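You operate a simulated robot arm through the tools that you are given. There is no shell and no other tool. Be economical: measure what you need, move in short steps, check, and stop when the job is done.

You are at the controls of a simulated robot arm. One attempt, no reset.

JOB
Dry-fit the three ribs and lay the long strip in their notches.
Fine: short rib in slot one, medium in two, long in three; no glue yet.

The check looks at the end state, three seconds after you hand in, the way a careful person would. Anything else that was tipped, shoved, dropped, spilled or broken makes it a failure.

ROBOT AND FRAMES
A 6-joint arm with a two-finger parallel gripper, fixed in place. Base frame: the origin is at the foot of the arm, x ahead of it, y to its left, z up; the work surface is at about z = 0. Units: cm, rad, N and s.
With the tool pointing down near the work surface it reaches from about 14 to 58 cm from the base axis. Its first joint turns from -1.152 to 1.152 rad. Payload 2.1 kg.
The tool frame sits at the grasp point between the pads (the TCP): z along the fingers, y along the line on which they close. The tips reach 3 cm beyond it. The gripper opens to 9.4 cm. The fingers are 2.8 cm wide and 1 cm thick; the gripper's body (5 by 9.6 cm) begins 5.5 cm behind the TCP.
Orientation is that of the tool frame in the base frame, as [roll, pitch, yaw] about the fixed x, y, z axes, in that order (R = Rz(yaw) Ry(pitch) Rx(roll)). With the fingers straight down and closing along the base's y, the tool's x points along the base's -x, its y along +y and its z along -z.

CONTROLS
- The arm moves only by the tool drive_tool. Its argument "motion" is a list that holds one entry, the list of rows, each a list of 7 numbers: the shift along the tool's x, y, z in units of 20 mm (1.0 is 20 mm), then the turn, a rotation vector about the tool's x, y, z in units of 4 degrees (1.0 is 4 degrees), then the opening, from 0 (shut) to 1 (fully open). In form: [[[tx, ty, tz, wx, wy, wz, grip], ...]]. A call has 1 to 8 rows; each row shifts and turns the commanded pose from where the row before left it, along the tool's axes as they then stand. A call with a number of a shift or a turn outside -1 to 1 is refused whole. A row lasts 0.2 s, in which the tool goes at most 5 cm and 0.15 rad; a call with a longer step from one row to the next is refused whole, and so is a gripper value outside its range. A pose out of reach is approached as far as the arm can. The call stops where the force on the tool passes 40 N (or 10 N more than at its start, if that is more) or the arm is blocked; 0.2 s more then pass. The fingers move at their own pace (about 7.2 cm/s each) and stop on an object; they squeeze with about 39 N. The grip force told is the motor's: it shows also when the fingers shut on nothing. Time passes only in rows, and 0.2 s behind the last, so rows that do not move let the fingers close. The reply holds the time, the measured pose of the TCP, the force on the tool along the base axes, the opening and the grip force, in the units named above and with some noise, with the torque about the TCP (base axes, N m) and any sound that the robot's microphone picked up.
- Cameras (640 x 400 px; columns grow to the right, rows downward): "scene" is fixed at [6.68, -38.03, 48.75]; the picture's right is [0.67, -0.75, 0.00], its down [-0.42, -0.37, -0.83] and it looks along [0.62, 0.55, -0.56] (base axes); focal length 304 px, centre (320, 200). "wrist" rides on the gripper at [7.6, 1.4, -10.3] in the tool frame; the picture's right is [-0.18, 0.98, 0.00], its down [-0.75, -0.14, -0.64] and it looks along [-0.63, -0.12, 0.77] (tool axes); focal length 243 px, centre (320, 200). There is no depth. A picture from a camera that has moved, and an enlarged one, comes with that camera's place and axes in the base frame and with its lens.
- camera(camera): a new picture of that camera. The clock stands still meanwhile.
- close_up(camera, box): a new picture of the part [left, top, right, bottom] of that camera's present view, enlarged. The clock stands still meanwhile.
- finish_job(): hands the job in; it is judged then, once.

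Go step by step. Nothing tells you positions but the pictures and the camera data: compare them with the known pose of the tool, close in by small moves and look again before you grip or let go. The budget is 120 turns and 76 pictures, counting those below and the enlarged ones. Unless the task says otherwise, let go and move clear before handing in, and close with one line.

The tools are called after "Emit:" as name(argument=value, ...) on one line, values as JSON. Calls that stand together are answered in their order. drive_tool: Moves the arm, as the interface text tells. Its arguments: {"type":"object","properties":{"motion":{"type":"array"}},"required":["motion"]} The other tools are called the same way: camera (camera) takes a picture; close_up (camera, box) takes an enlarged picture of a part of a camera's view; finish_job () hands the job in.

At the start:

```text
time_s: 0.0
tool_pos: [31.92, -17.6, 32.18]
orientation: [-3.141, 0.002, -3.14]
wrist_force: [-1.3, 0.5, 0.2]
moment: [-0.02, 0.0, 0.0]
grip_width: 9.37
grip_force: 0.2
```

scene: 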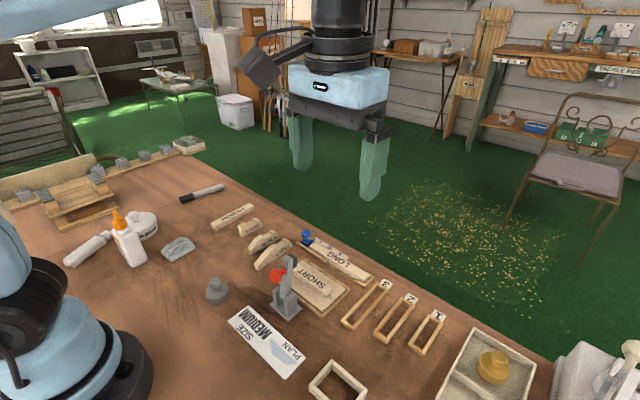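
wrist: 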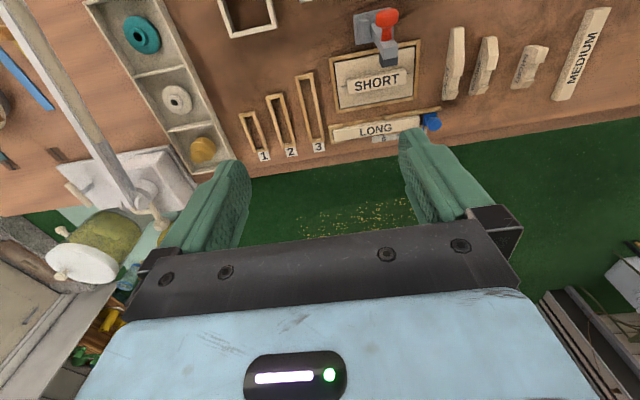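

I see a bench with three numbered slots, several ribs, and pieces labelled SHORT, MEDIUM and LONG, some of them covered by a clamp or a blue pin. I'll take enlarged pictures to see what is what.

Emit:
close_up(camera="scene", box=[200, 190, 460, 352])

Emit:
close_up(camera="wrist", box=[220, 0, 460, 170])

Emit:
close_up(camera="wrist", box=[400, 0, 640, 150])

```text
2.46 times, centred on (330, 271) of scene
camera zoom: at [6.68, -38.03, 48.75], right [0.67, -0.75, 0.0], down [-0.42, -0.37, -0.83], along [0.62, 0.55, -0.56], focal length 750 px, centre (295, 25)
```

zoom: 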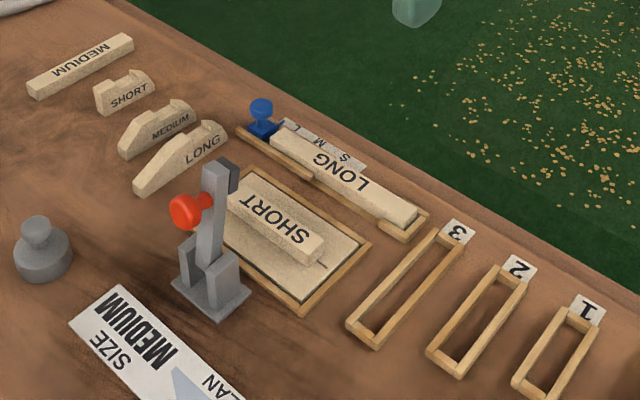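

```text
2.35 times, centred on (340, 85) of wrist
camera zoom: at [24.39, -16.4, 42.33], right [0.18, 0.98, 0.0], down [0.75, -0.14, 0.64], along [0.63, -0.12, -0.77], focal length 571 px, centre (273, 471)
```

zoom: 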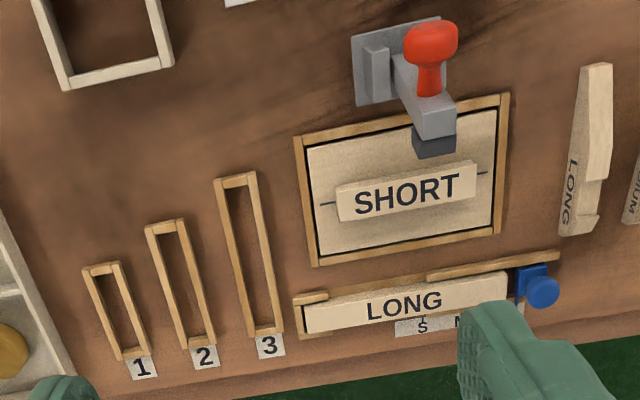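

```text
2.67 times, centred on (520, 75) of wrist
camera zoom: at [24.39, -16.4, 42.33], right [0.18, 0.98, 0.0], down [0.75, -0.14, 0.64], along [0.63, -0.12, -0.77], focal length 647 px, centre (-213, 533)
```

zoom: 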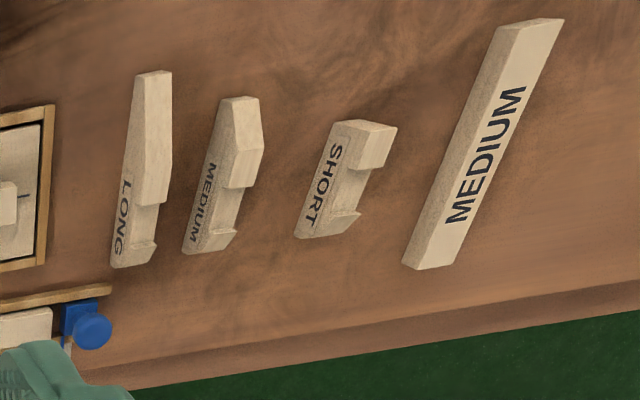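

I take the ribs to be standing near (36..39, 2..14), the slots near x≈43 and y≈-20..-31, and the LONG strip in its tray at about (45, -10). I'll move the wrist camera over the ribs to measure them.

Emit:
drive_tool(motion=[[[0.8, 1, 0.2, 0, 0, 0, 1], [0.8, 1, 0.2, 0, 0, 0, 1], [0.8, 1, 0.2, 0, 0, 0, 1], [0.8, 1, 0.2, 0, 0, 0, 1], [0.8, 1, 0.2, 0, 0, 0, 1], [0.8, 1, 0.2, 0, 0, 0, 1], [0.8, 1, 0.2, 0, 0, 0, 1], [0.8, 1, 0.2, 0, 0, 0, 1]]])

Emit:
camera(camera="wrist")

```text
time_s: 1.8
tool_pos: [18.8, -1.74, 28.89]
orientation: [3.141, 0.0, -3.141]
wrist_force: [-0.2, 0.3, 0.0]
moment: [0.02, 0.0, -0.02]
grip_width: 9.39
grip_force: 0.0
```

```text
70 pictures are left
camera wrist: at [11.32, -0.45, 39.17], right [0.18, 0.98, 0.0], down [0.75, -0.14, 0.64], along [0.63, -0.12, -0.77], focal length 243 px, centre (320, 200)
```

wrist: 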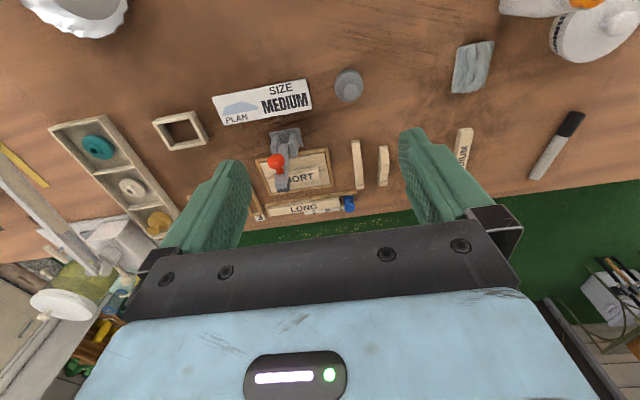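

The camera's top edge looks straight down, so I'll go forward again, further left and lower to see the ribs steeply.

Emit:
drive_tool(motion=[[[-0.8, 0.8, 0.4, 0, 0, 0, 1], [-0.8, 0.8, 0.4, 0, 0, 0, 1], [-0.8, 0.8, 0.4, 0, 0, 0, 1], [-0.8, 0.8, 0.4, 0, 0, 0, 1], [-0.8, 0.8, 0.4, 0, 0, 0, 1], [-0.8, 0.8, 0.4, 0, 0, 0, 1], [-0.8, 0, 0.4, 0, 0, 0, 1], [-0.8, 0, 0.4, 0, 0, 0, 1]]])

Emit:
camera(camera="wrist")

```text
time_s: 3.6
tool_pos: [32.08, 7.84, 22.56]
orientation: [3.141, 0.002, -3.14]
wrist_force: [0.6, -0.7, -0.5]
moment: [0.02, 0.03, 0.05]
grip_width: 9.41
grip_force: 0.0
```

```text
69 pictures are left
camera wrist: at [24.5, 9.09, 32.91], right [0.18, 0.98, 0.0], down [0.75, -0.14, 0.64], along [0.63, -0.12, -0.77], focal length 243 px, centre (320, 200)
```

wrist: 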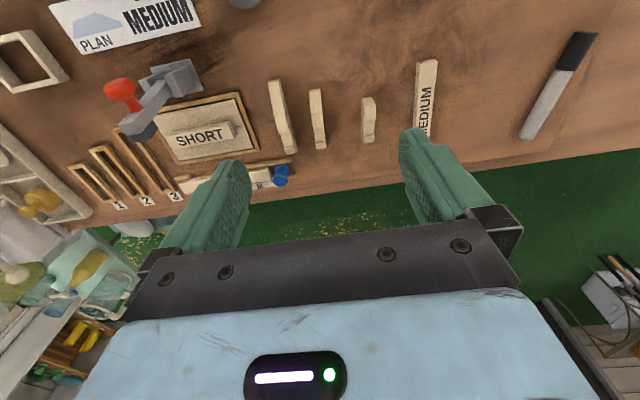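

Emit:
close_up(camera="wrist", box=[250, 50, 410, 170])

Emit:
close_up(camera="scene", box=[230, 200, 310, 275])

Emit:
close_up(camera="scene", box=[280, 225, 480, 365])

```text
3.33 times, centred on (330, 110) of wrist
camera zoom: at [24.5, 9.09, 32.91], right [0.18, 0.98, 0.0], down [0.75, -0.14, 0.64], along [0.63, -0.12, -0.77], focal length 809 px, centre (287, 500)
```

zoom: 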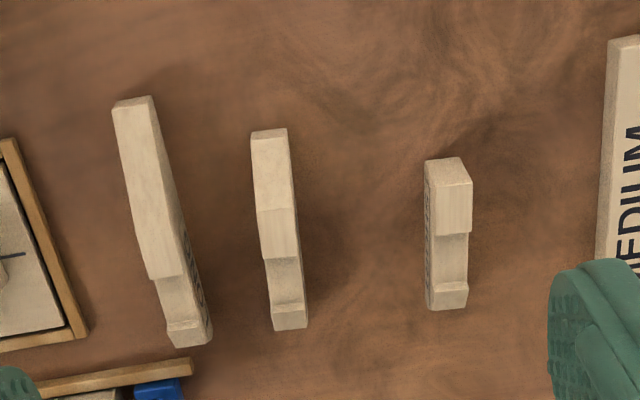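

```text
5.33 times, centred on (270, 238) of scene
camera zoom: at [6.68, -38.03, 48.75], right [0.67, -0.75, 0.0], down [-0.42, -0.37, -0.83], along [0.62, 0.55, -0.56], focal length 1624 px, centre (587, 0)
```

zoom: 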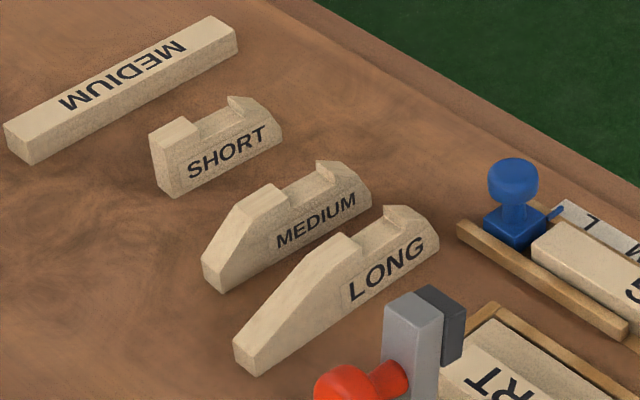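

```text
2.86 times, centred on (380, 295) of scene
camera zoom: at [6.68, -38.03, 48.75], right [0.67, -0.75, 0.0], down [-0.42, -0.37, -0.83], along [0.62, 0.55, -0.56], focal length 870 px, centre (149, -71)
```

zoom: 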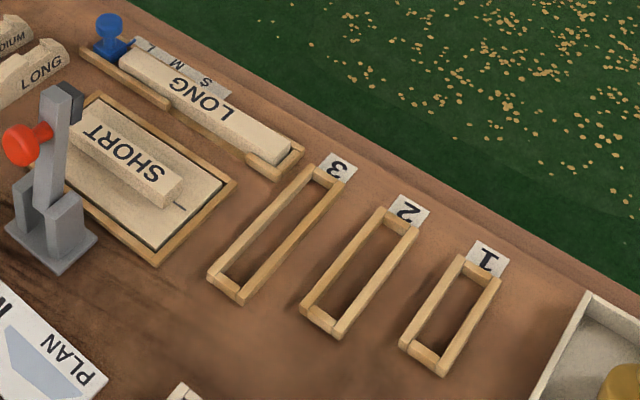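

The ribs stand along x with their notches toward the far end, which is the numbered end of the slots. I estimate the short rib at x 35.6..40.3, y ≈12.9 and about 2.9 high, so I'll go above it and look again.

Emit:
drive_tool(motion=[[[-0.5, 0.5, 1, 0, 0, 0, 0.6], [-0.5, 0.5, 1, 0, 0, 0, 0.6], [-0.5, 0.5, 1, 0, 0, 0, 0.6], [-0.5, 0.5, 1, 0, 0, 0, 0.6], [-0.5, 0.5, 1, 0, 0, 0, 0.6], [-0.3, 0, 0.8, 0, 0, 0, 0.6]]])

Emit:
camera(camera="wrist")

```text
time_s: 5.0
tool_pos: [37.61, 12.98, 11.02]
orientation: [3.141, 0.003, -3.139]
wrist_force: [-0.1, -0.2, 0.9]
moment: [-0.01, 0.0, 0.0]
grip_width: 5.64
grip_force: 0.1
```

```text
65 pictures are left
camera wrist: at [29.98, 14.2, 21.2], right [0.18, 0.98, 0.0], down [0.75, -0.14, 0.64], along [0.63, -0.12, -0.77], focal length 243 px, centre (320, 200)
```

wrist: 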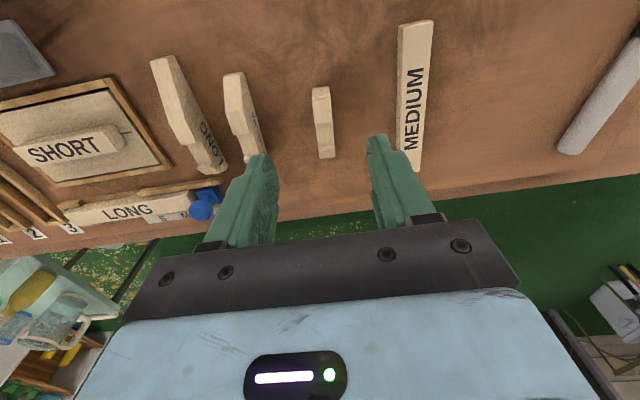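

The short rib is between the fingers and turned about -5°. I'll match that yaw, go down so the tips stop about 1.3 cm above the table, and close.

Emit:
drive_tool(motion=[[[0, 0.05, 0.8, 0, 0, 0.6, 0.5], [0, 0, 0.9, 0, 0, 0.6, 0.4], [0, 0, 0.9, 0, 0, 0, 0.4], [0, 0, 0.75, 0, 0, 0, 0.4]]])

Emit:
camera(camera="wrist")

```text
time_s: 6.0
tool_pos: [37.51, 12.98, 4.14]
orientation: [3.14, 0.001, 3.058]
wrist_force: [0.1, 0.2, -0.5]
moment: [0.02, 0.01, 0.0]
grip_width: 3.73
grip_force: 0.0
```

```text
64 pictures are left
camera wrist: at [30.22, 14.96, 14.44], right [0.27, 0.96, 0.0], down [0.74, -0.2, 0.64], along [0.62, -0.17, -0.77], focal length 243 px, centre (320, 200)
```

wrist: 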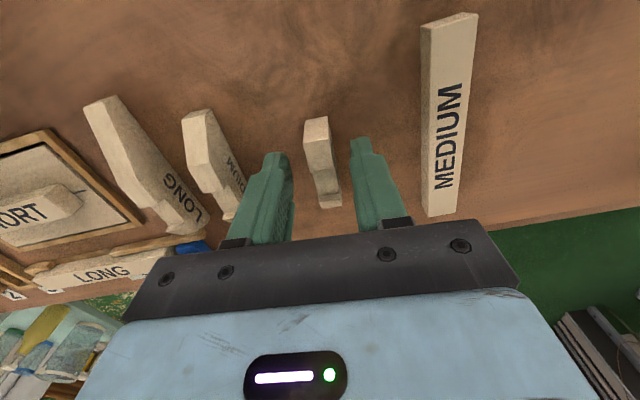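

It is well centred between the pads, so I close and lift a little.

Emit:
drive_tool(motion=[[[0, 0, 0, 0, 0, 0, 0], [0, 0, 0, 0, 0, 0, 0], [0, 0, 0, 0, 0, 0, 0], [0, 0, -0.5, 0, 0, 0, 0], [0, 0, -1, 0, 0, -0.6, 0], [0, 0, -1, 0, 0, -0.6, 0], [0, 0, -1, 0, 0, 0, 0], [0, 0, -1, 0, 0, 0, 0]]])

Emit:
camera(camera="wrist")

```text
time_s: 7.8
tool_pos: [37.57, 13.05, 13.2]
orientation: [-3.141, 0.002, -3.139]
wrist_force: [-0.3, -0.2, 1.0]
moment: [0.0, 0.0, 0.0]
grip_width: 1.29
grip_force: 14.2
```

```text
63 pictures are left
camera wrist: at [30.06, 14.35, 23.46], right [0.18, 0.98, 0.0], down [0.75, -0.14, 0.64], along [0.63, -0.12, -0.77], focal length 243 px, centre (320, 200)
```

wrist: 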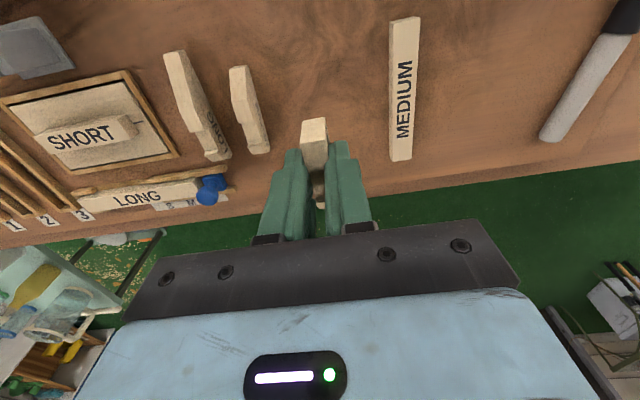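

The short rib is held at 1.3 cm width. I'll carry it high toward the slots.

Emit:
drive_tool(motion=[[[0, -1, -0.9, 0, 0, 0, 0], [0, -1, -0.9, 0, 0, 0, 0], [0, -1, -0.9, 0, 0, 0, 0], [0, -1, 0, 0, 0, 0, 0], [0, -1, 0, 0, 0, 0, 0], [0, -1, 0, 0, 0, 0, 0], [0, -1, 0, 0, 0, 0, 0], [0, -1, 0, 0, 0, 0, 0]]])

Emit:
drive_tool(motion=[[[0, -1, 0, 0, 0, 0, 0], [0, -1, 0, 0, 0, 0, 0], [0, -1, 0, 0, 0, 0, 0], [0, -1, 0, 0, 0, 0, 0], [0, -1, 0, 0, 0, 0, 0], [0, -1, 0, 0, 0, 0, 0], [0, -1, 0, 0, 0, 0, 0], [0, -1, 0, 0, 0, 0, 0]]])

Emit:
drive_tool(motion=[[[0, -1, 0, 0, 0, 0, 0], [0, -1, 0, 0, 0, 0, 0], [0, -1, 0, 0, 0, 0, 0], [0, -1, 0, 0, 0, 0, 0], [0, 0, 0, 0, 0, 0, 0]]])

Emit:
camera(camera="wrist")

```text
time_s: 9.6
tool_pos: [37.6, -3.09, 18.43]
orientation: [-3.141, 0.004, -3.141]
wrist_force: [-1.3, -0.5, -0.2]
moment: [-0.02, 0.0, 0.05]
grip_width: 1.33
grip_force: 13.8
```

```text
time_s: 11.4
tool_pos: [37.7, -18.87, 18.54]
orientation: [3.141, 0.002, -3.141]
wrist_force: [0.1, 0.0, 0.6]
moment: [-0.01, -0.03, -0.01]
grip_width: 1.29
grip_force: 14.0
```

```text
time_s: 12.6
tool_pos: [37.68, -27.06, 18.63]
orientation: [-3.141, 0.002, -3.14]
wrist_force: [1.2, 0.7, -0.2]
moment: [0.0, 0.02, 0.03]
grip_width: 1.31
grip_force: 13.9
```

```text
62 pictures are left
camera wrist: at [30.03, -25.81, 28.89], right [0.18, 0.98, 0.0], down [0.75, -0.14, 0.64], along [0.63, -0.12, -0.77], focal length 243 px, centre (320, 200)
```

wrist: 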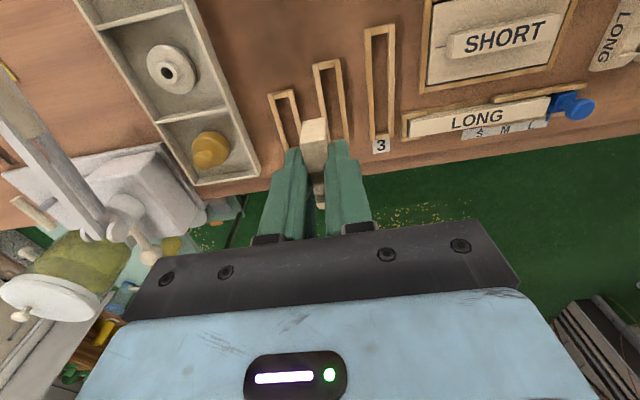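

I zoom in on the slots to measure them.

Emit:
close_up(camera="wrist", box=[250, 10, 430, 170])

Emit:
close_up(camera="scene", box=[370, 280, 470, 360])

```text
2.50 times, centred on (340, 90) of wrist
camera zoom: at [30.03, -25.81, 28.89], right [0.18, 0.98, 0.0], down [0.75, -0.14, 0.64], along [0.63, -0.12, -0.77], focal length 606 px, centre (270, 475)
```

zoom: 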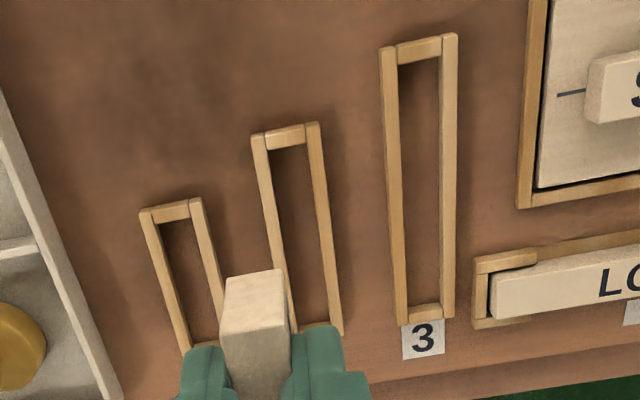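

```text
5.00 times, centred on (420, 320) of scene
camera zoom: at [6.68, -38.03, 48.75], right [0.67, -0.75, 0.0], down [-0.42, -0.37, -0.83], along [0.62, 0.55, -0.56], focal length 1522 px, centre (-180, -400)
```

zoom: 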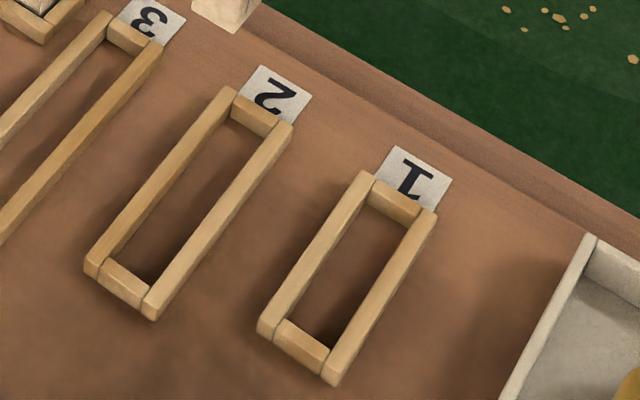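

Slot 3's inside runs x 33.8..43.9 at y -20.8, slot 2's x 35.8..44 at y -26.3, and slot 1's x 37.8..44 at y -31.5, each about 1.6 wide. I'll bring the short rib over slot 1, stay above it and look.

Emit:
drive_tool(motion=[[[-0.4, -0.8, 0, 0, 0, 0, 0], [-0.4, -0.8, 0.5, 0, 0, 0, 0], [-0.35, -0.62, 1, 0, 0, 0, 0], [0, 0, 1, 0, 0, 0, 0], [0, 0, 1, 0, 0, 0, 0], [0, 0, 1, 0, 0, 0, 0], [0, 0, 0.5, 0, 0, 0, 0], [0, 0, 0, 0, 0, 0, 0]]])

Emit:
close_up(camera="wrist", box=[230, 60, 430, 220])

Emit:
close_up(camera="scene", box=[370, 260, 480, 360])

```text
time_s: 14.4
tool_pos: [40.0, -31.28, 8.84]
orientation: [-3.142, 0.003, -3.14]
wrist_force: [0.2, -0.5, -0.3]
moment: [0.01, -0.01, 0.02]
grip_width: 1.29
grip_force: 14.3
```

```text
2.50 times, centred on (330, 140) of wrist
camera zoom: at [32.42, -30.03, 18.98], right [0.18, 0.98, 0.0], down [0.75, -0.14, 0.64], along [0.63, -0.12, -0.77], focal length 606 px, centre (295, 350)
```

zoom: 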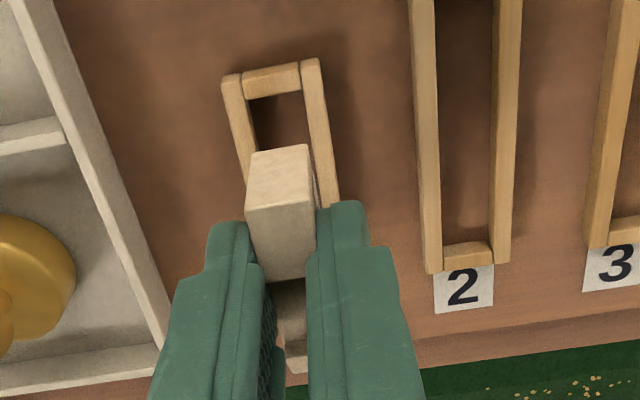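

```text
4.00 times, centred on (425, 310) of scene
camera zoom: at [6.68, -38.03, 48.75], right [0.67, -0.75, 0.0], down [-0.42, -0.37, -0.83], along [0.62, 0.55, -0.56], focal length 1218 px, centre (-100, -240)
```

zoom: 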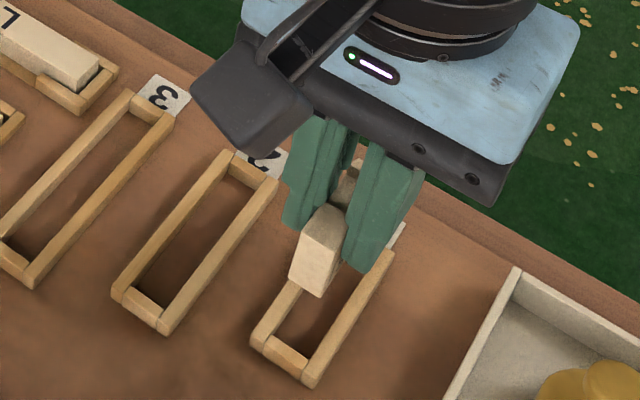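

The rib needs about 0.2 cm more toward -y and 0.2 cm more toward +x. I'll correct that, go down to just above the rails and look again.

Emit:
drive_tool(motion=[[[-0.1, -0.1, 0.4, 0, 0, 0, 0], [0, 0, 0.6, 0, 0, 0, 0], [0, 0, 0.6, 0, 0, 0, 0], [0, 0, 0, 0, 0, 0, 0]]])

Emit:
close_up(camera="wrist", box=[230, 60, 430, 220])

Emit:
close_up(camera="scene", box=[400, 290, 480, 360])

```text
time_s: 15.4
tool_pos: [40.16, -31.34, 5.42]
orientation: [-3.141, 0.002, -3.141]
wrist_force: [-0.4, -0.1, -0.1]
moment: [0.0, -0.01, -0.01]
grip_width: 1.32
grip_force: 14.1
```

```text
2.50 times, centred on (330, 140) of wrist
camera zoom: at [32.63, -30.19, 15.61], right [0.18, 0.98, 0.0], down [0.75, -0.14, 0.64], along [0.63, -0.12, -0.77], focal length 606 px, centre (295, 350)
```

zoom: 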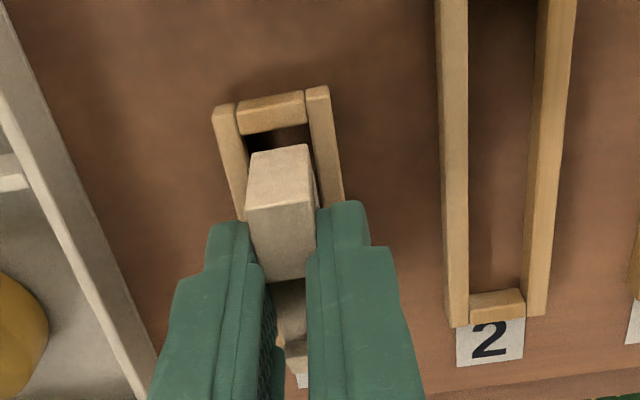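

```text
5.71 times, centred on (440, 325) of scene
camera zoom: at [6.68, -38.03, 48.75], right [0.67, -0.75, 0.0], down [-0.42, -0.37, -0.83], along [0.62, 0.55, -0.56], focal length 1740 px, centre (-366, -514)
```

zoom: 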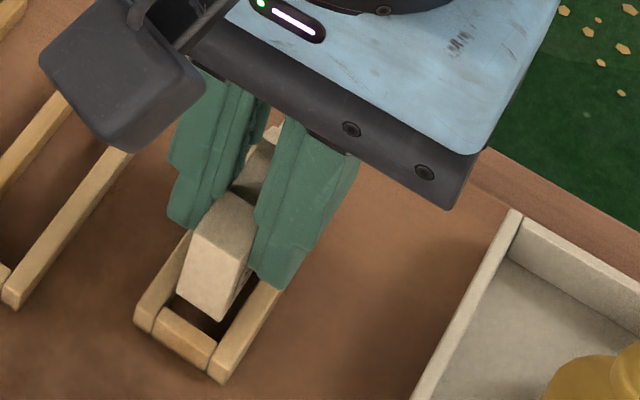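

The rib is almost centred and needs another 0.1 cm toward -y. I'll lower it into the slot.

Emit:
drive_tool(motion=[[[0, -0.05, 0, 0, 0, 0, 0], [0, 0, 0.2, 0, 0, 0, 0], [0, 0, 0.2, 0, 0, 0, 0], [0, 0, 0.1, 0, 0, 0, 0], [0, 0, 0, 0, 0, 0, 0]]])

Emit:
close_up(camera="wrist", box=[230, 60, 430, 220])

Emit:
close_up(camera="scene", box=[400, 290, 480, 360])

```text
time_s: 16.6
tool_pos: [40.04, -31.59, 4.31]
orientation: [-3.141, 0.001, -3.14]
wrist_force: [0.0, -0.3, -0.7]
moment: [-0.04, -0.03, -0.03]
grip_width: 1.3
grip_force: 15.0
```

```text
2.50 times, centred on (330, 140) of wrist
camera zoom: at [32.47, -30.37, 14.56], right [0.18, 0.98, 0.0], down [0.75, -0.14, 0.64], along [0.63, -0.12, -0.77], focal length 606 px, centre (295, 350)
```

zoom: 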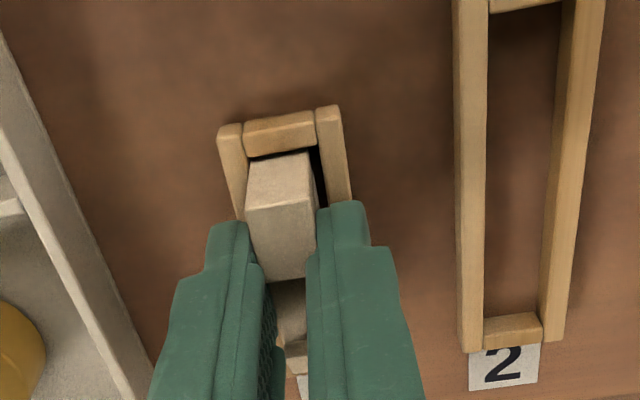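

```text
5.71 times, centred on (440, 325) of scene
camera zoom: at [6.68, -38.03, 48.75], right [0.67, -0.75, 0.0], down [-0.42, -0.37, -0.83], along [0.62, 0.55, -0.56], focal length 1740 px, centre (-366, -514)
```

zoom: 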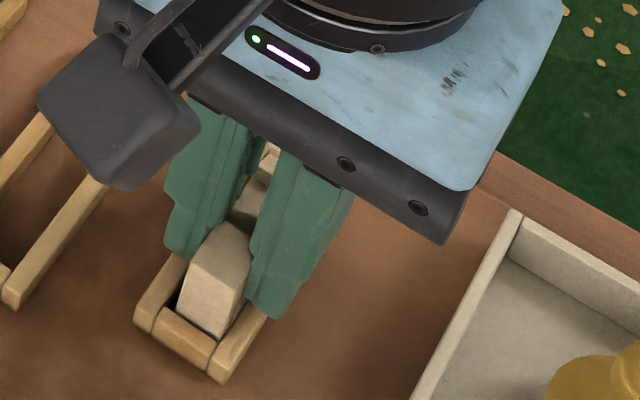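

The short rib is inside the rails. I'll lower the last bit, release and rise.

Emit:
drive_tool(motion=[[[0, 0, 0.1, 0, 0, 0, 0], [0, 0, 0, 0, 0, 0, 0.17], [0, 0, 0, 0, 0, 0, 0.3], [0, 0, 0, 0, 0, 0, 0.4], [0, 0, -0.5, 0, 0, 0, 0.4], [0, 0, -1, 0, 0, 0, 0.4], [0, 0, -1, 0, 0, 0, 0.4], [0, 0, -1, 0, 0, 0, 0.4]]])

Emit:
drive_tool(motion=[[[0, 0.5, -1, 0, 0, 0, 0.5], [0, 1, -1, 0, 0, 0, 0.5], [0.2, 1, -1, 0, 0, 0, 0.5], [0.2, 1, -0.6, 0, 0, 0, 0.5], [0.2, 1, 0, 0, 0, 0, 0.5], [0.2, 1, 0, 0, 0, 0, 0.5], [0.2, 1, 0, 0, 0, 0, 0.5], [0.2, 1, 0, 0, 0, 0, 0.5]]])

Emit:
close_up(camera="scene", box=[320, 255, 480, 365])

```text
time_s: 18.4
tool_pos: [40.13, -31.72, 11.14]
orientation: [3.141, 0.002, -3.142]
wrist_force: [-0.9, -0.9, -0.2]
moment: [-0.01, -0.02, 0.0]
grip_width: 3.75
grip_force: 0.1
```

```text
time_s: 20.2
tool_pos: [37.69, -16.5, 18.58]
orientation: [3.141, 0.002, 3.141]
wrist_force: [-0.4, 0.6, 0.4]
moment: [0.01, -0.03, -0.01]
grip_width: 4.69
grip_force: 0.0
```

```text
3.64 times, centred on (400, 310) of scene
camera zoom: at [6.68, -38.03, 48.75], right [0.67, -0.75, 0.0], down [-0.42, -0.37, -0.83], along [0.62, 0.55, -0.56], focal length 1107 px, centre (29, -200)
```

zoom: 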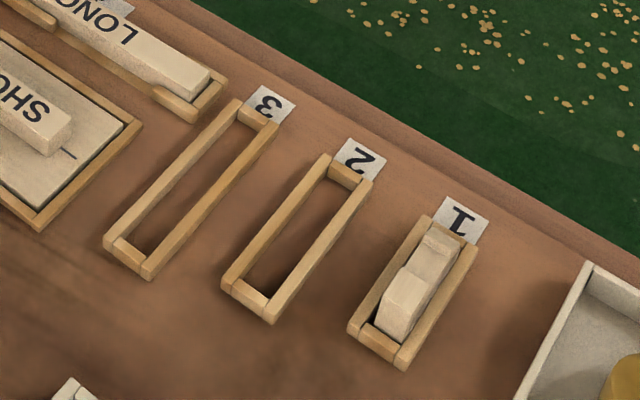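

The short rib is seated in slot one with its notch at the number end. Next I fetch the medium rib near (37, 6.4).

Emit:
drive_tool(motion=[[[0, 1, 0, 0, 0, 0, 0.45], [0, 1, 0, 0, 0, 0, 0.45], [0, 1, 0, 0, 0, 0, 0.45], [0, 1, 0, 0, 0, 0, 0.45], [0, 1, 0, 0, 0, 0, 0.45], [0, 1, 0, 0, 0, 0, 0.45], [0, 1, 0, 0, 0, 0, 0.45], [0, 1, 0, 0, 0, 0, 0.45]]])

Emit:
drive_tool(motion=[[[0, 1, 0, 0, 0, 0, 0.4], [0, 1, 0, 0, 0, 0, 0.4], [0, 1, 0, 0, 0, 0, 0.4], [0, 0.5, 1, 0, 0, 0, 0.4], [0, 0, 1, 0, 0, 0, 0.4], [0, 0, 1, 0, 0, 0, 0.4], [0, 0, 1, 0, 0, 0, 0.4], [0, 0, 0, 0, 0, 0, 0.4]]])

Emit:
close_up(camera="wrist", box=[220, 40, 420, 200])

```text
time_s: 22.0
tool_pos: [37.92, -0.73, 18.27]
orientation: [3.141, 0.002, -3.141]
wrist_force: [0.4, -0.5, 0.2]
moment: [-0.01, 0.03, -0.01]
grip_width: 4.23
grip_force: 0.1
```

```text
time_s: 23.8
tool_pos: [37.68, 6.43, 10.41]
orientation: [3.142, 0.0, 3.141]
wrist_force: [0.2, 0.0, -0.7]
moment: [0.03, -0.04, 0.02]
grip_width: 3.76
grip_force: 0.0
```

```text
2.50 times, centred on (320, 120) of wrist
camera zoom: at [30.02, 7.64, 20.62], right [0.18, 0.98, 0.0], down [0.75, -0.14, 0.64], along [0.63, -0.12, -0.77], focal length 606 px, centre (320, 400)
```

zoom: 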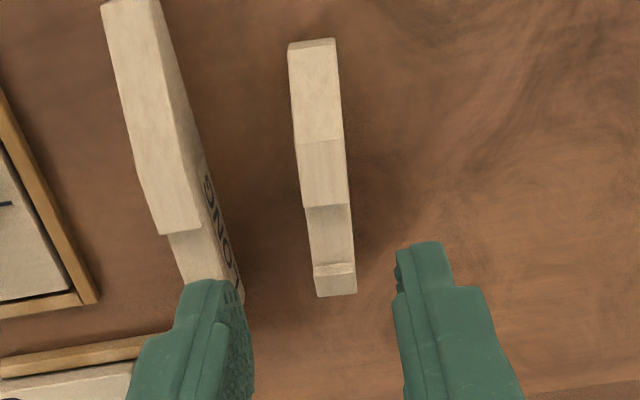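

The medium rib runs from (33.25, 6.7) to (41.05, 6.1), also turned about -5°, and is centred under the tool. I'll turn, go down and grip.

Emit:
drive_tool(motion=[[[0, -0.02, 0.5, 0, 0, 0.6, 0.34], [0, 0, 0.8, 0, 0, 0.56, 0.34], [0, 0, 0.9, 0, 0, 0, 0.34], [0, 0, 0.9, 0, 0, 0, 0.34], [0, 0, 0, 0, 0, 0, 0.34]]])

Emit:
close_up(camera="wrist", box=[220, 60, 420, 220])

```text
time_s: 25.0
tool_pos: [37.79, 6.32, 4.08]
orientation: [-3.142, 0.002, 3.06]
wrist_force: [-0.3, -0.4, 0.1]
moment: [-0.01, 0.0, -0.01]
grip_width: 3.22
grip_force: 0.0
```

```text
2.50 times, centred on (320, 140) of wrist
camera zoom: at [30.27, 8.18, 14.28], right [0.26, 0.96, 0.0], down [0.74, -0.2, 0.64], along [0.62, -0.17, -0.77], focal length 606 px, centre (320, 350)
```

zoom: 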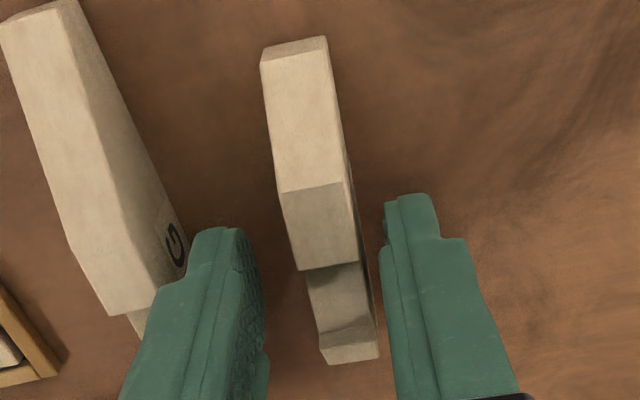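

It sits between the fingers, so I close and lift.

Emit:
drive_tool(motion=[[[0, 0, 0, 0, 0, 0, 0.2], [0, 0, 0, 0, 0, 0, 0], [0, 0, 0, 0, 0, 0, 0], [0, 0, -0.5, 0, 0, 0, 0], [0, 0, -1, 0, 0, -0.6, 0], [0, 0, -1, 0, 0, -0.6, 0], [0, 0, -1, 0, 0, 0, 0], [0, 0, -1, 0, 0, 0, 0]]])

Emit:
close_up(camera="wrist", box=[220, 60, 420, 220])

Emit:
drive_tool(motion=[[[0, -1, -1, 0, 0, 0, 0], [0, -1, -1, 0, 0, 0, 0], [0, -1, -0.7, 0, 0, 0, 0], [0, -1, 0, 0, 0, 0, 0], [0, -1, 0, 0, 0, 0, 0], [0, -1, 0, 0, 0, 0, 0], [0, -1, 0, 0, 0, 0, 0], [0, -1, 0, 0, 0, 0, 0]]])

Emit:
drive_tool(motion=[[[0, -1, 0, 0, 0, 0, 0], [0, -1, 0, 0, 0, 0, 0], [0, -1, 0, 0, 0, 0, 0], [0, -1, 0, 0, 0, 0, 0], [0, -1, 0, 0, 0, 0, 0], [0, -1, 0, 0, 0, 0, 0], [0, -1, 0, 0, 0, 0, 0], [0, -1, 0, 0, 0, 0, 0]]])

```text
time_s: 26.8
tool_pos: [37.71, 6.22, 13.08]
orientation: [-3.141, 0.002, -3.138]
wrist_force: [-0.7, -0.3, 0.5]
moment: [-0.03, -0.03, 0.0]
grip_width: 1.3
grip_force: 14.0
```

```text
2.50 times, centred on (320, 140) of wrist
camera zoom: at [30.09, 7.49, 23.42], right [0.18, 0.98, 0.0], down [0.75, -0.14, 0.64], along [0.63, -0.12, -0.77], focal length 606 px, centre (320, 350)
```

zoom: 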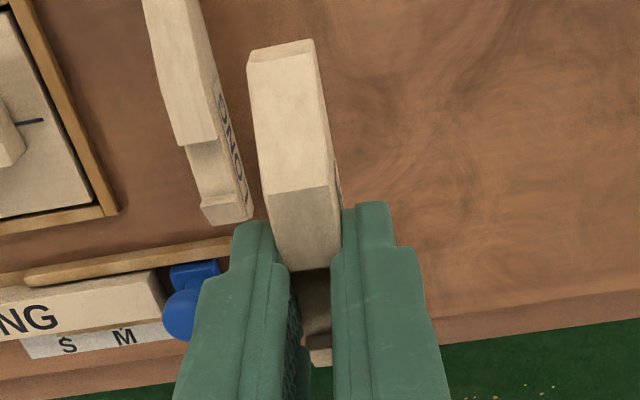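

```text
time_s: 28.6
tool_pos: [37.83, -9.74, 18.65]
orientation: [3.141, 0.002, -3.137]
wrist_force: [0.4, 0.5, 0.3]
moment: [-0.02, 0.01, 0.03]
grip_width: 1.29
grip_force: 14.3
```

```text
time_s: 30.4
tool_pos: [37.88, -25.55, 18.68]
orientation: [3.141, 0.001, -3.14]
wrist_force: [0.3, 0.0, -0.7]
moment: [-0.02, -0.02, 0.02]
grip_width: 1.32
grip_force: 14.1
```

The medium rib is held well. I'll move it over slot 2 and look.

Emit:
drive_tool(motion=[[[-0.6, -0.43, 0.6, 0, 0, 0, 0], [-0.7, 0, 0.8, 0, 0, 0, 0], [0, 0, 1, 0, 0, 0, 0], [0, 0, 1, 0, 0, 0, 0], [0, 0, 1, 0, 0, 0, 0], [0, 0, 0.5, 0, 0, 0, 0], [0, 0, 0, 0, 0, 0, 0]]])

Emit:
close_up(camera="wrist", box=[220, 20, 420, 180])

```text
time_s: 32.0
tool_pos: [40.5, -26.73, 8.65]
orientation: [-3.141, 0.0, -3.139]
wrist_force: [-0.8, 0.2, -0.3]
moment: [0.0, -0.01, 0.04]
grip_width: 1.31
grip_force: 14.1
```

```text
2.50 times, centred on (320, 100) of wrist
camera zoom: at [32.87, -25.46, 19.03], right [0.18, 0.98, 0.0], down [0.75, -0.14, 0.64], along [0.63, -0.12, -0.77], focal length 606 px, centre (320, 450)
```

zoom: 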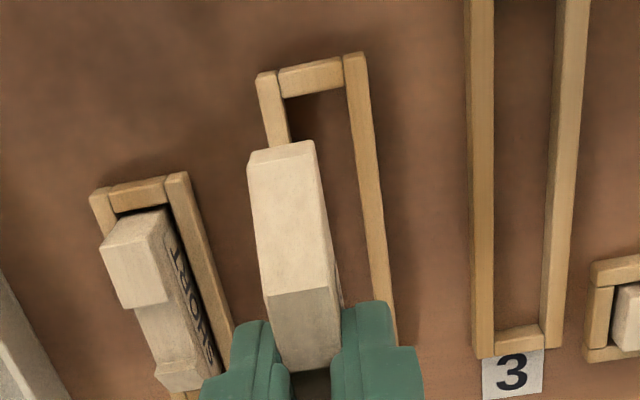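

The rib is 0.5 cm too far toward -y and turned about +3° relative to the rails. I'll correct both and lower to just above the rails.

Emit:
drive_tool(motion=[[[0.03, 0.27, 0, 0, 0, 0.7, 0], [0, 0, 0.6, 0, 0, 0, 0], [0, 0, 0.6, 0, 0, 0, 0], [0, 0, 0.4, 0, 0, 0, 0], [0, 0, 0, 0, 0, 0, 0]]])

Emit:
close_up(camera="wrist", box=[220, 20, 420, 180])

Emit:
close_up(camera="scene", box=[360, 270, 450, 345])

```text
time_s: 33.2
tool_pos: [40.35, -26.11, 5.64]
orientation: [3.141, 0.003, 3.095]
wrist_force: [0.0, 0.8, -1.8]
moment: [0.02, 0.04, 0.0]
grip_width: 1.3
grip_force: 13.8
```

```text
2.50 times, centred on (320, 100) of wrist
camera zoom: at [32.91, -24.52, 15.89], right [0.23, 0.97, 0.0], down [0.74, -0.18, 0.64], along [0.63, -0.15, -0.77], focal length 606 px, centre (320, 450)
```

zoom: 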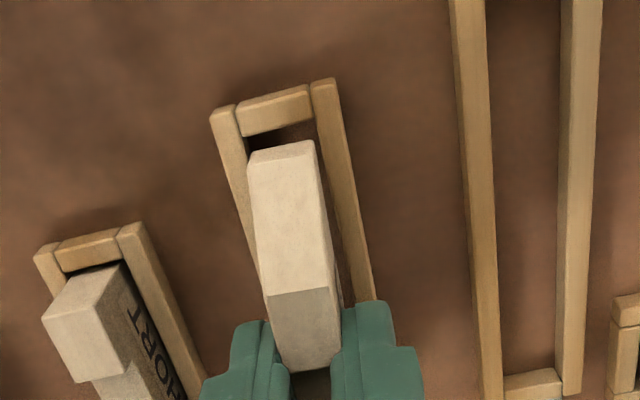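

```text
5.33 times, centred on (405, 308) of scene
camera zoom: at [6.68, -38.03, 48.75], right [0.67, -0.75, 0.0], down [-0.42, -0.37, -0.83], along [0.62, 0.55, -0.56], focal length 1624 px, centre (-133, -373)
```

zoom: 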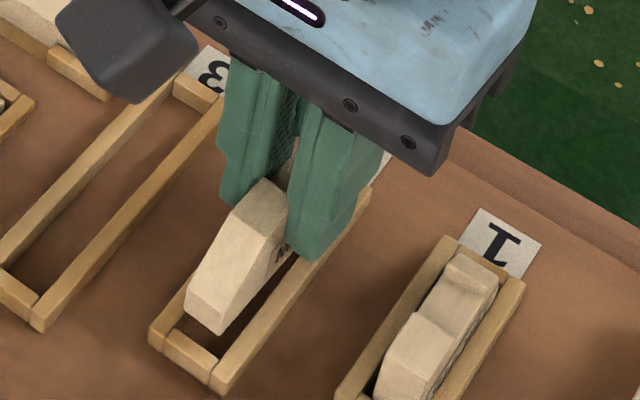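

It is now nearly aligned. I'll make a tiny shift and lower into the slot.

Emit:
drive_tool(motion=[[[0.05, -0.035, 0, 0, 0, 0, 0], [0, 0, 0.2, 0, 0, 0, 0], [0, 0, 0.25, 0, 0, 0, 0], [0, 0, 0.2, 0, 0, 0, 0], [0, 0, 0, 0, 0, 0, 0]]])

Emit:
close_up(camera="wrist", box=[220, 20, 420, 180])

Emit:
close_up(camera="scene", box=[360, 270, 450, 345])

```text
time_s: 34.4
tool_pos: [40.31, -26.11, 4.33]
orientation: [3.14, 0.001, 3.095]
wrist_force: [-0.6, -2.4, 17.2]
moment: [-0.06, 0.2, 0.0]
grip_width: 1.31
grip_force: 14.2
```

```text
2.50 times, centred on (320, 100) of wrist
camera zoom: at [32.76, -24.43, 14.62], right [0.23, 0.97, 0.0], down [0.74, -0.18, 0.64], along [0.63, -0.15, -0.77], focal length 606 px, centre (320, 450)
```

zoom: 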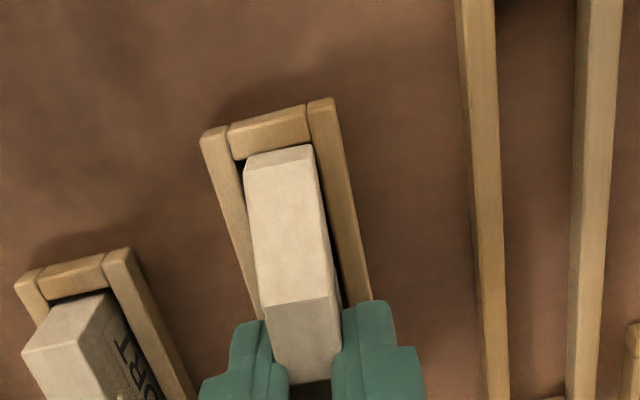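

```text
5.33 times, centred on (405, 308) of scene
camera zoom: at [6.68, -38.02, 48.76], right [0.67, -0.75, 0.0], down [-0.42, -0.37, -0.83], along [0.62, 0.55, -0.56], focal length 1624 px, centre (-133, -373)
```

zoom: 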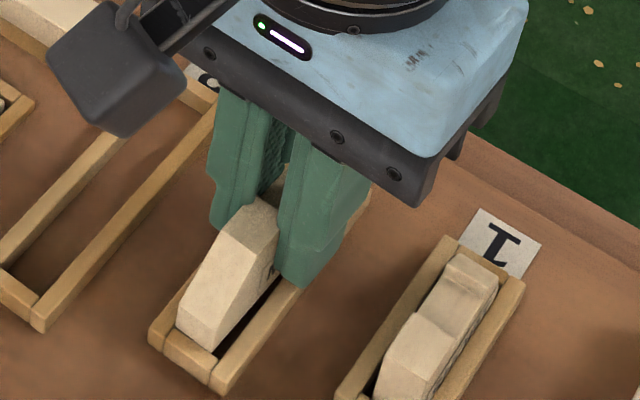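

I have 17 N of upward contact near the rib's centre, consistent with the floor of the slot. The wrist view shows gaps on both sides, so I release, rise and check.

Emit:
drive_tool(motion=[[[0, 0, -0.03, 0, 0, 0, 0], [0, 0, 0, 0, 0, 0, 0.17], [0, 0, 0, 0, 0, 0, 0.28], [0, 0, 0, 0, 0, 0, 0.33], [0, 0, -0.5, 0, 0, 0, 0.33], [0, 0, -1, 0, 0, 0, 0.33], [0, 0, -1, 0, 0, 0, 0.33], [0, 0, -1, 0, 0, -0.7, 0.33]]])

Emit:
drive_tool(motion=[[[0, 0.5, -1, 0, 0, 0, 0.4], [0, 1, -1, 0, 0, 0, 0.4], [0.2, 1, -1, 0, 0, 0, 0.4], [0.2, 1, -0.6, 0, 0, 0, 0.4], [0.2, 1, 0, 0, 0, 0, 0.4], [0.2, 1, 0, 0, 0, 0, 0.4], [0.2, 1, 0, 0, 0, 0, 0.4], [0.2, 1, 0, 0, 0, 0, 0.4]]])

Emit:
close_up(camera="scene", box=[330, 265, 460, 360])

```text
time_s: 36.2
tool_pos: [40.1, -26.04, 11.35]
orientation: [3.141, 0.003, -3.139]
wrist_force: [0.0, -0.2, -0.2]
moment: [-0.02, 0.02, 0.03]
grip_width: 3.1
grip_force: 0.2
```

```text
time_s: 38.0
tool_pos: [37.71, -11.16, 18.62]
orientation: [-3.141, 0.002, -3.138]
wrist_force: [-0.1, 0.0, 0.7]
moment: [0.0, 0.01, 0.02]
grip_width: 3.77
grip_force: 0.0
```

```text
4.21 times, centred on (395, 312) of scene
camera zoom: at [6.68, -38.03, 48.75], right [0.67, -0.75, 0.0], down [-0.42, -0.37, -0.83], along [0.62, 0.55, -0.56], focal length 1282 px, centre (4, -274)
```

zoom: 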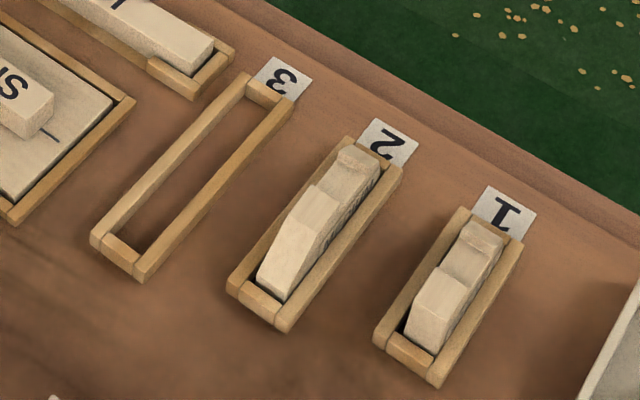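

Both ribs look seated and level. I'll go for the long rib near (36.5, 2).

Emit:
drive_tool(motion=[[[0, 1, 0, 0, 0, 0, 0.4], [0, 1, 0, 0, 0, 0, 0.4], [0, 1, 0, 0, 0, 0, 0.4], [0, 1, 0, 0, 0, 0, 0.4], [0, 1, 0.8, 0, 0, 0, 0.4], [0, 1, 1, 0, 0, 0, 0.4], [0, 0.6, 1, 0, 0, 0, 0.4], [0, 0, 1, 0, 0, 0, 0.4]]])

Emit:
close_up(camera="wrist", box=[220, 0, 420, 160])

```text
time_s: 39.8
tool_pos: [37.72, 2.26, 11.07]
orientation: [3.14, 0.001, -3.138]
wrist_force: [-0.2, 0.5, 1.1]
moment: [-0.02, -0.01, 0.02]
grip_width: 3.76
grip_force: 0.0
```

```text
2.50 times, centred on (320, 80) of wrist
camera zoom: at [30.13, 3.48, 21.27], right [0.18, 0.98, 0.0], down [0.75, -0.14, 0.64], along [0.63, -0.12, -0.77], focal length 606 px, centre (320, 500)
```

zoom: 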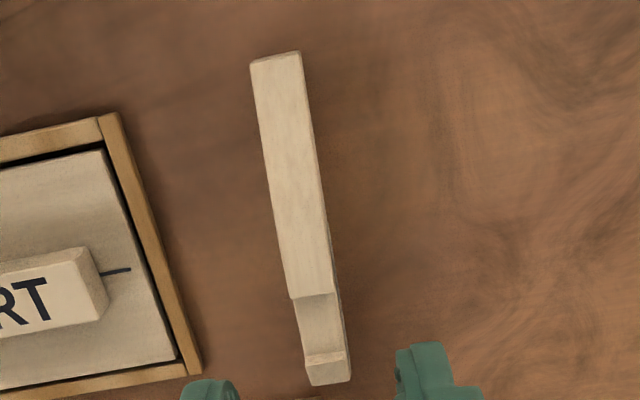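

The long rib runs from (31.3, 1.94) to (40.85, 1.8), nearly parallel to x. I'll shift slightly, go down and grip.

Emit:
drive_tool(motion=[[[0.25, -0.175, 0.4, 0, 0, 0.2, 0.35], [0, 0, 1, 0, 0, 0, 0.34], [0, 0, 1, 0, 0, 0, 0.34], [0, 0, 1, 0, 0, 0, 0.34], [0, 0, 0.05, 0, 0, 0, 0.34]]])

Emit:
close_up(camera="wrist", box=[220, 20, 420, 180])

```text
time_s: 41.0
tool_pos: [37.21, 1.65, 4.0]
orientation: [-3.141, 0.002, 3.13]
wrist_force: [0.0, -0.8, -0.5]
moment: [0.0, 0.03, -0.03]
grip_width: 3.19
grip_force: 0.0
```

```text
2.50 times, centred on (320, 100) of wrist
camera zoom: at [29.58, 3.04, 14.33], right [0.19, 0.98, 0.0], down [0.75, -0.15, 0.64], along [0.63, -0.12, -0.77], focal length 606 px, centre (320, 450)
```

zoom: 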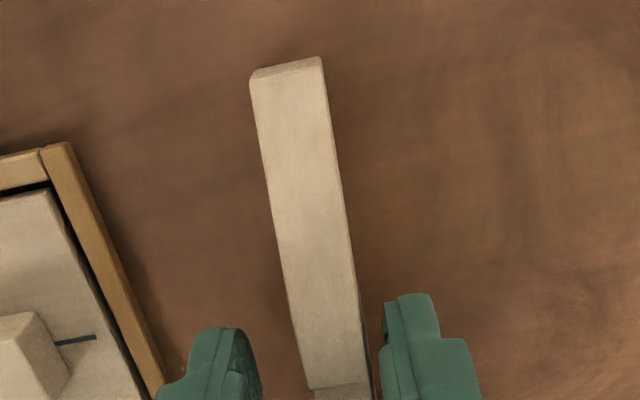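

It is slightly off centre, so I nudge +y by 0.2 cm, close and lift.

Emit:
drive_tool(motion=[[[0, 0.1, 0, 0, 0, 0, 0.25], [0, 0, 0, 0, 0, 0, 0], [0, 0, 0, 0, 0, 0, 0], [0, 0, 0, 0, 0, 0, 0], [0, 0, -0.5, 0, 0, 0, 0], [0, 0, -1, 0, 0, 0, 0], [0, 0, -1, 0, 0, 0, 0], [0, 0, -1, 0, 0, 0, 0]]])

Emit:
drive_tool(motion=[[[0, 0, -1, 0, 0, 0, 0], [0, -0.5, -1, 0, 0, 0, 0], [0, -1, -1, 0, 0, 0, 0], [0, -1, -0.8, 0, 0, 0, 0], [0, -1, 0, 0, 0, 0, 0], [0, -1, 0, 0, 0, 0, 0], [0, -1, 0, 0, 0, 0, 0], [0, -1, 0, 0, 0, 0, 0]]])

Emit:
drive_tool(motion=[[[-0.3, -1, 0, 0, 0, 0, 0], [-0.3, -1, 0, 0, 0, 0, 0], [-0.3, -1, 0, 0, 0, 0, 0], [-0.3, -1, 0, 0, 0, 0, 0], [0, -0.8, 0.8, 0, 0, 0, 0], [0, 0, 1, 0, 0, 0, 0], [0, 0, 1, 0, 0, 0, 0], [0, 0, 1, 0, 0, 0, 0]]])

Emit:
close_up(camera="wrist", box=[220, 0, 420, 160])

```text
time_s: 42.8
tool_pos: [37.25, 1.79, 11.16]
orientation: [3.141, 0.002, 3.13]
wrist_force: [0.7, 0.6, 0.6]
moment: [0.0, 0.02, 0.0]
grip_width: 1.29
grip_force: 13.8
```

```text
time_s: 44.6
tool_pos: [37.08, -11.24, 18.72]
orientation: [3.141, 0.002, 3.132]
wrist_force: [-0.8, -0.1, 0.8]
moment: [-0.01, 0.01, 0.0]
grip_width: 1.31
grip_force: 14.5
```

```text
time_s: 46.4
tool_pos: [39.31, -20.61, 10.98]
orientation: [-3.141, 0.001, 3.13]
wrist_force: [0.0, -0.2, -0.6]
moment: [0.0, -0.02, -0.01]
grip_width: 1.33
grip_force: 13.7
```

```text
2.50 times, centred on (320, 80) of wrist
camera zoom: at [31.84, -19.29, 21.36], right [0.19, 0.98, 0.0], down [0.75, -0.15, 0.64], along [0.63, -0.12, -0.77], focal length 606 px, centre (320, 500)
```

zoom: 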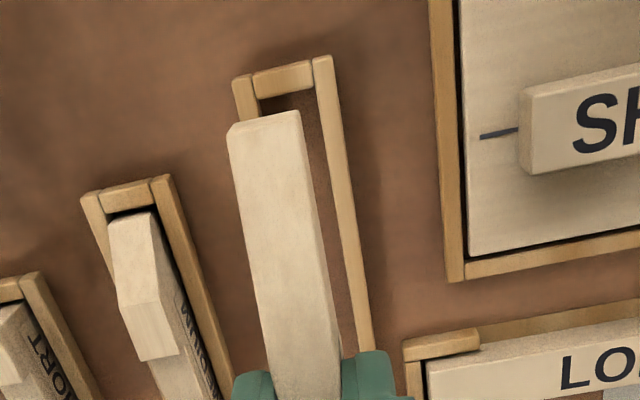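

The long rib is over slot 3 and parallel to it. I'll shift +0.55 in x and +0.12 in y, then lower to just above the rails.

Emit:
drive_tool(motion=[[[-0.27, 0.06, 0, 0, 0, 0, 0], [0, 0, 0.8, 0, 0, 0, 0], [0, 0, 0.8, 0, 0, 0, 0], [0, 0, 0.8, 0, 0, 0, 0], [0, 0, 0.4, 0, 0, 0, 0], [0, 0, 0, 0, 0, 0, 0]]])

Emit:
close_up(camera="wrist", box=[220, 0, 420, 160])

```text
time_s: 47.8
tool_pos: [39.96, -20.45, 5.6]
orientation: [-3.141, 0.001, 3.13]
wrist_force: [0.2, 0.1, -0.1]
moment: [-0.04, 0.01, -0.02]
grip_width: 1.3
grip_force: 14.3
```

```text
2.50 times, centred on (320, 80) of wrist
camera zoom: at [32.41, -19.16, 15.78], right [0.19, 0.98, 0.0], down [0.75, -0.15, 0.64], along [0.63, -0.12, -0.77], focal length 606 px, centre (320, 500)
```

zoom: 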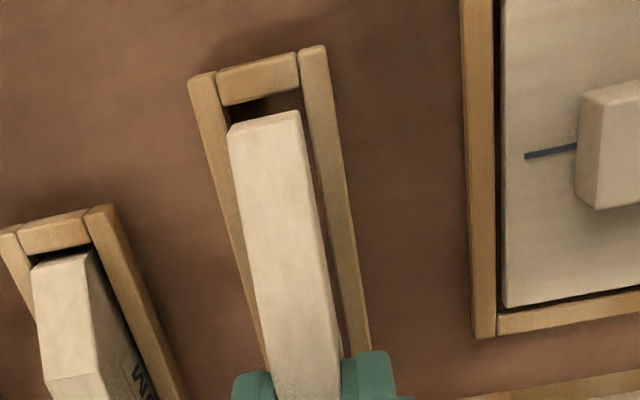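

It is aligned within half a millimetre, so I lower it in.

Emit:
drive_tool(motion=[[[0, -0.025, 0.2, 0, 0, 0, 0], [0, 0, 0.25, 0, 0, 0, 0], [0, 0, 0.2, 0, 0, 0, 0], [0, 0, 0.08, 0, 0, 0, 0], [0, 0, 0, 0, 0, 0, 0]]])

Emit:
close_up(camera="wrist", box=[220, 0, 420, 160])

```text
time_s: 49.0
tool_pos: [40.19, -20.61, 3.97]
orientation: [3.14, 0.002, 3.131]
wrist_force: [-0.1, 2.7, 4.8]
moment: [0.11, -0.01, 0.04]
grip_width: 1.31
grip_force: 13.8
```

```text
2.50 times, centred on (320, 80) of wrist
camera zoom: at [32.41, -19.3, 14.26], right [0.19, 0.98, 0.0], down [0.75, -0.15, 0.64], along [0.63, -0.12, -0.77], focal length 606 px, centre (320, 500)
```

zoom: 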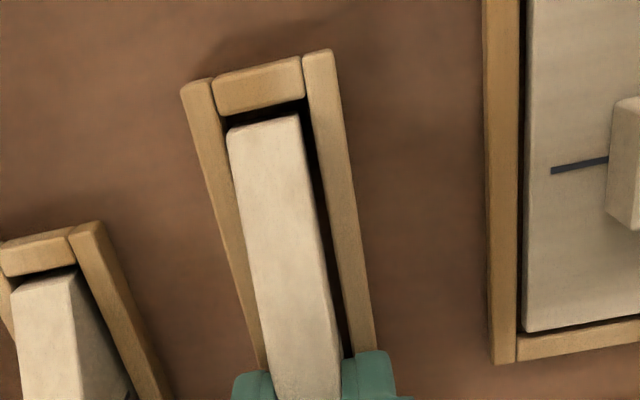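

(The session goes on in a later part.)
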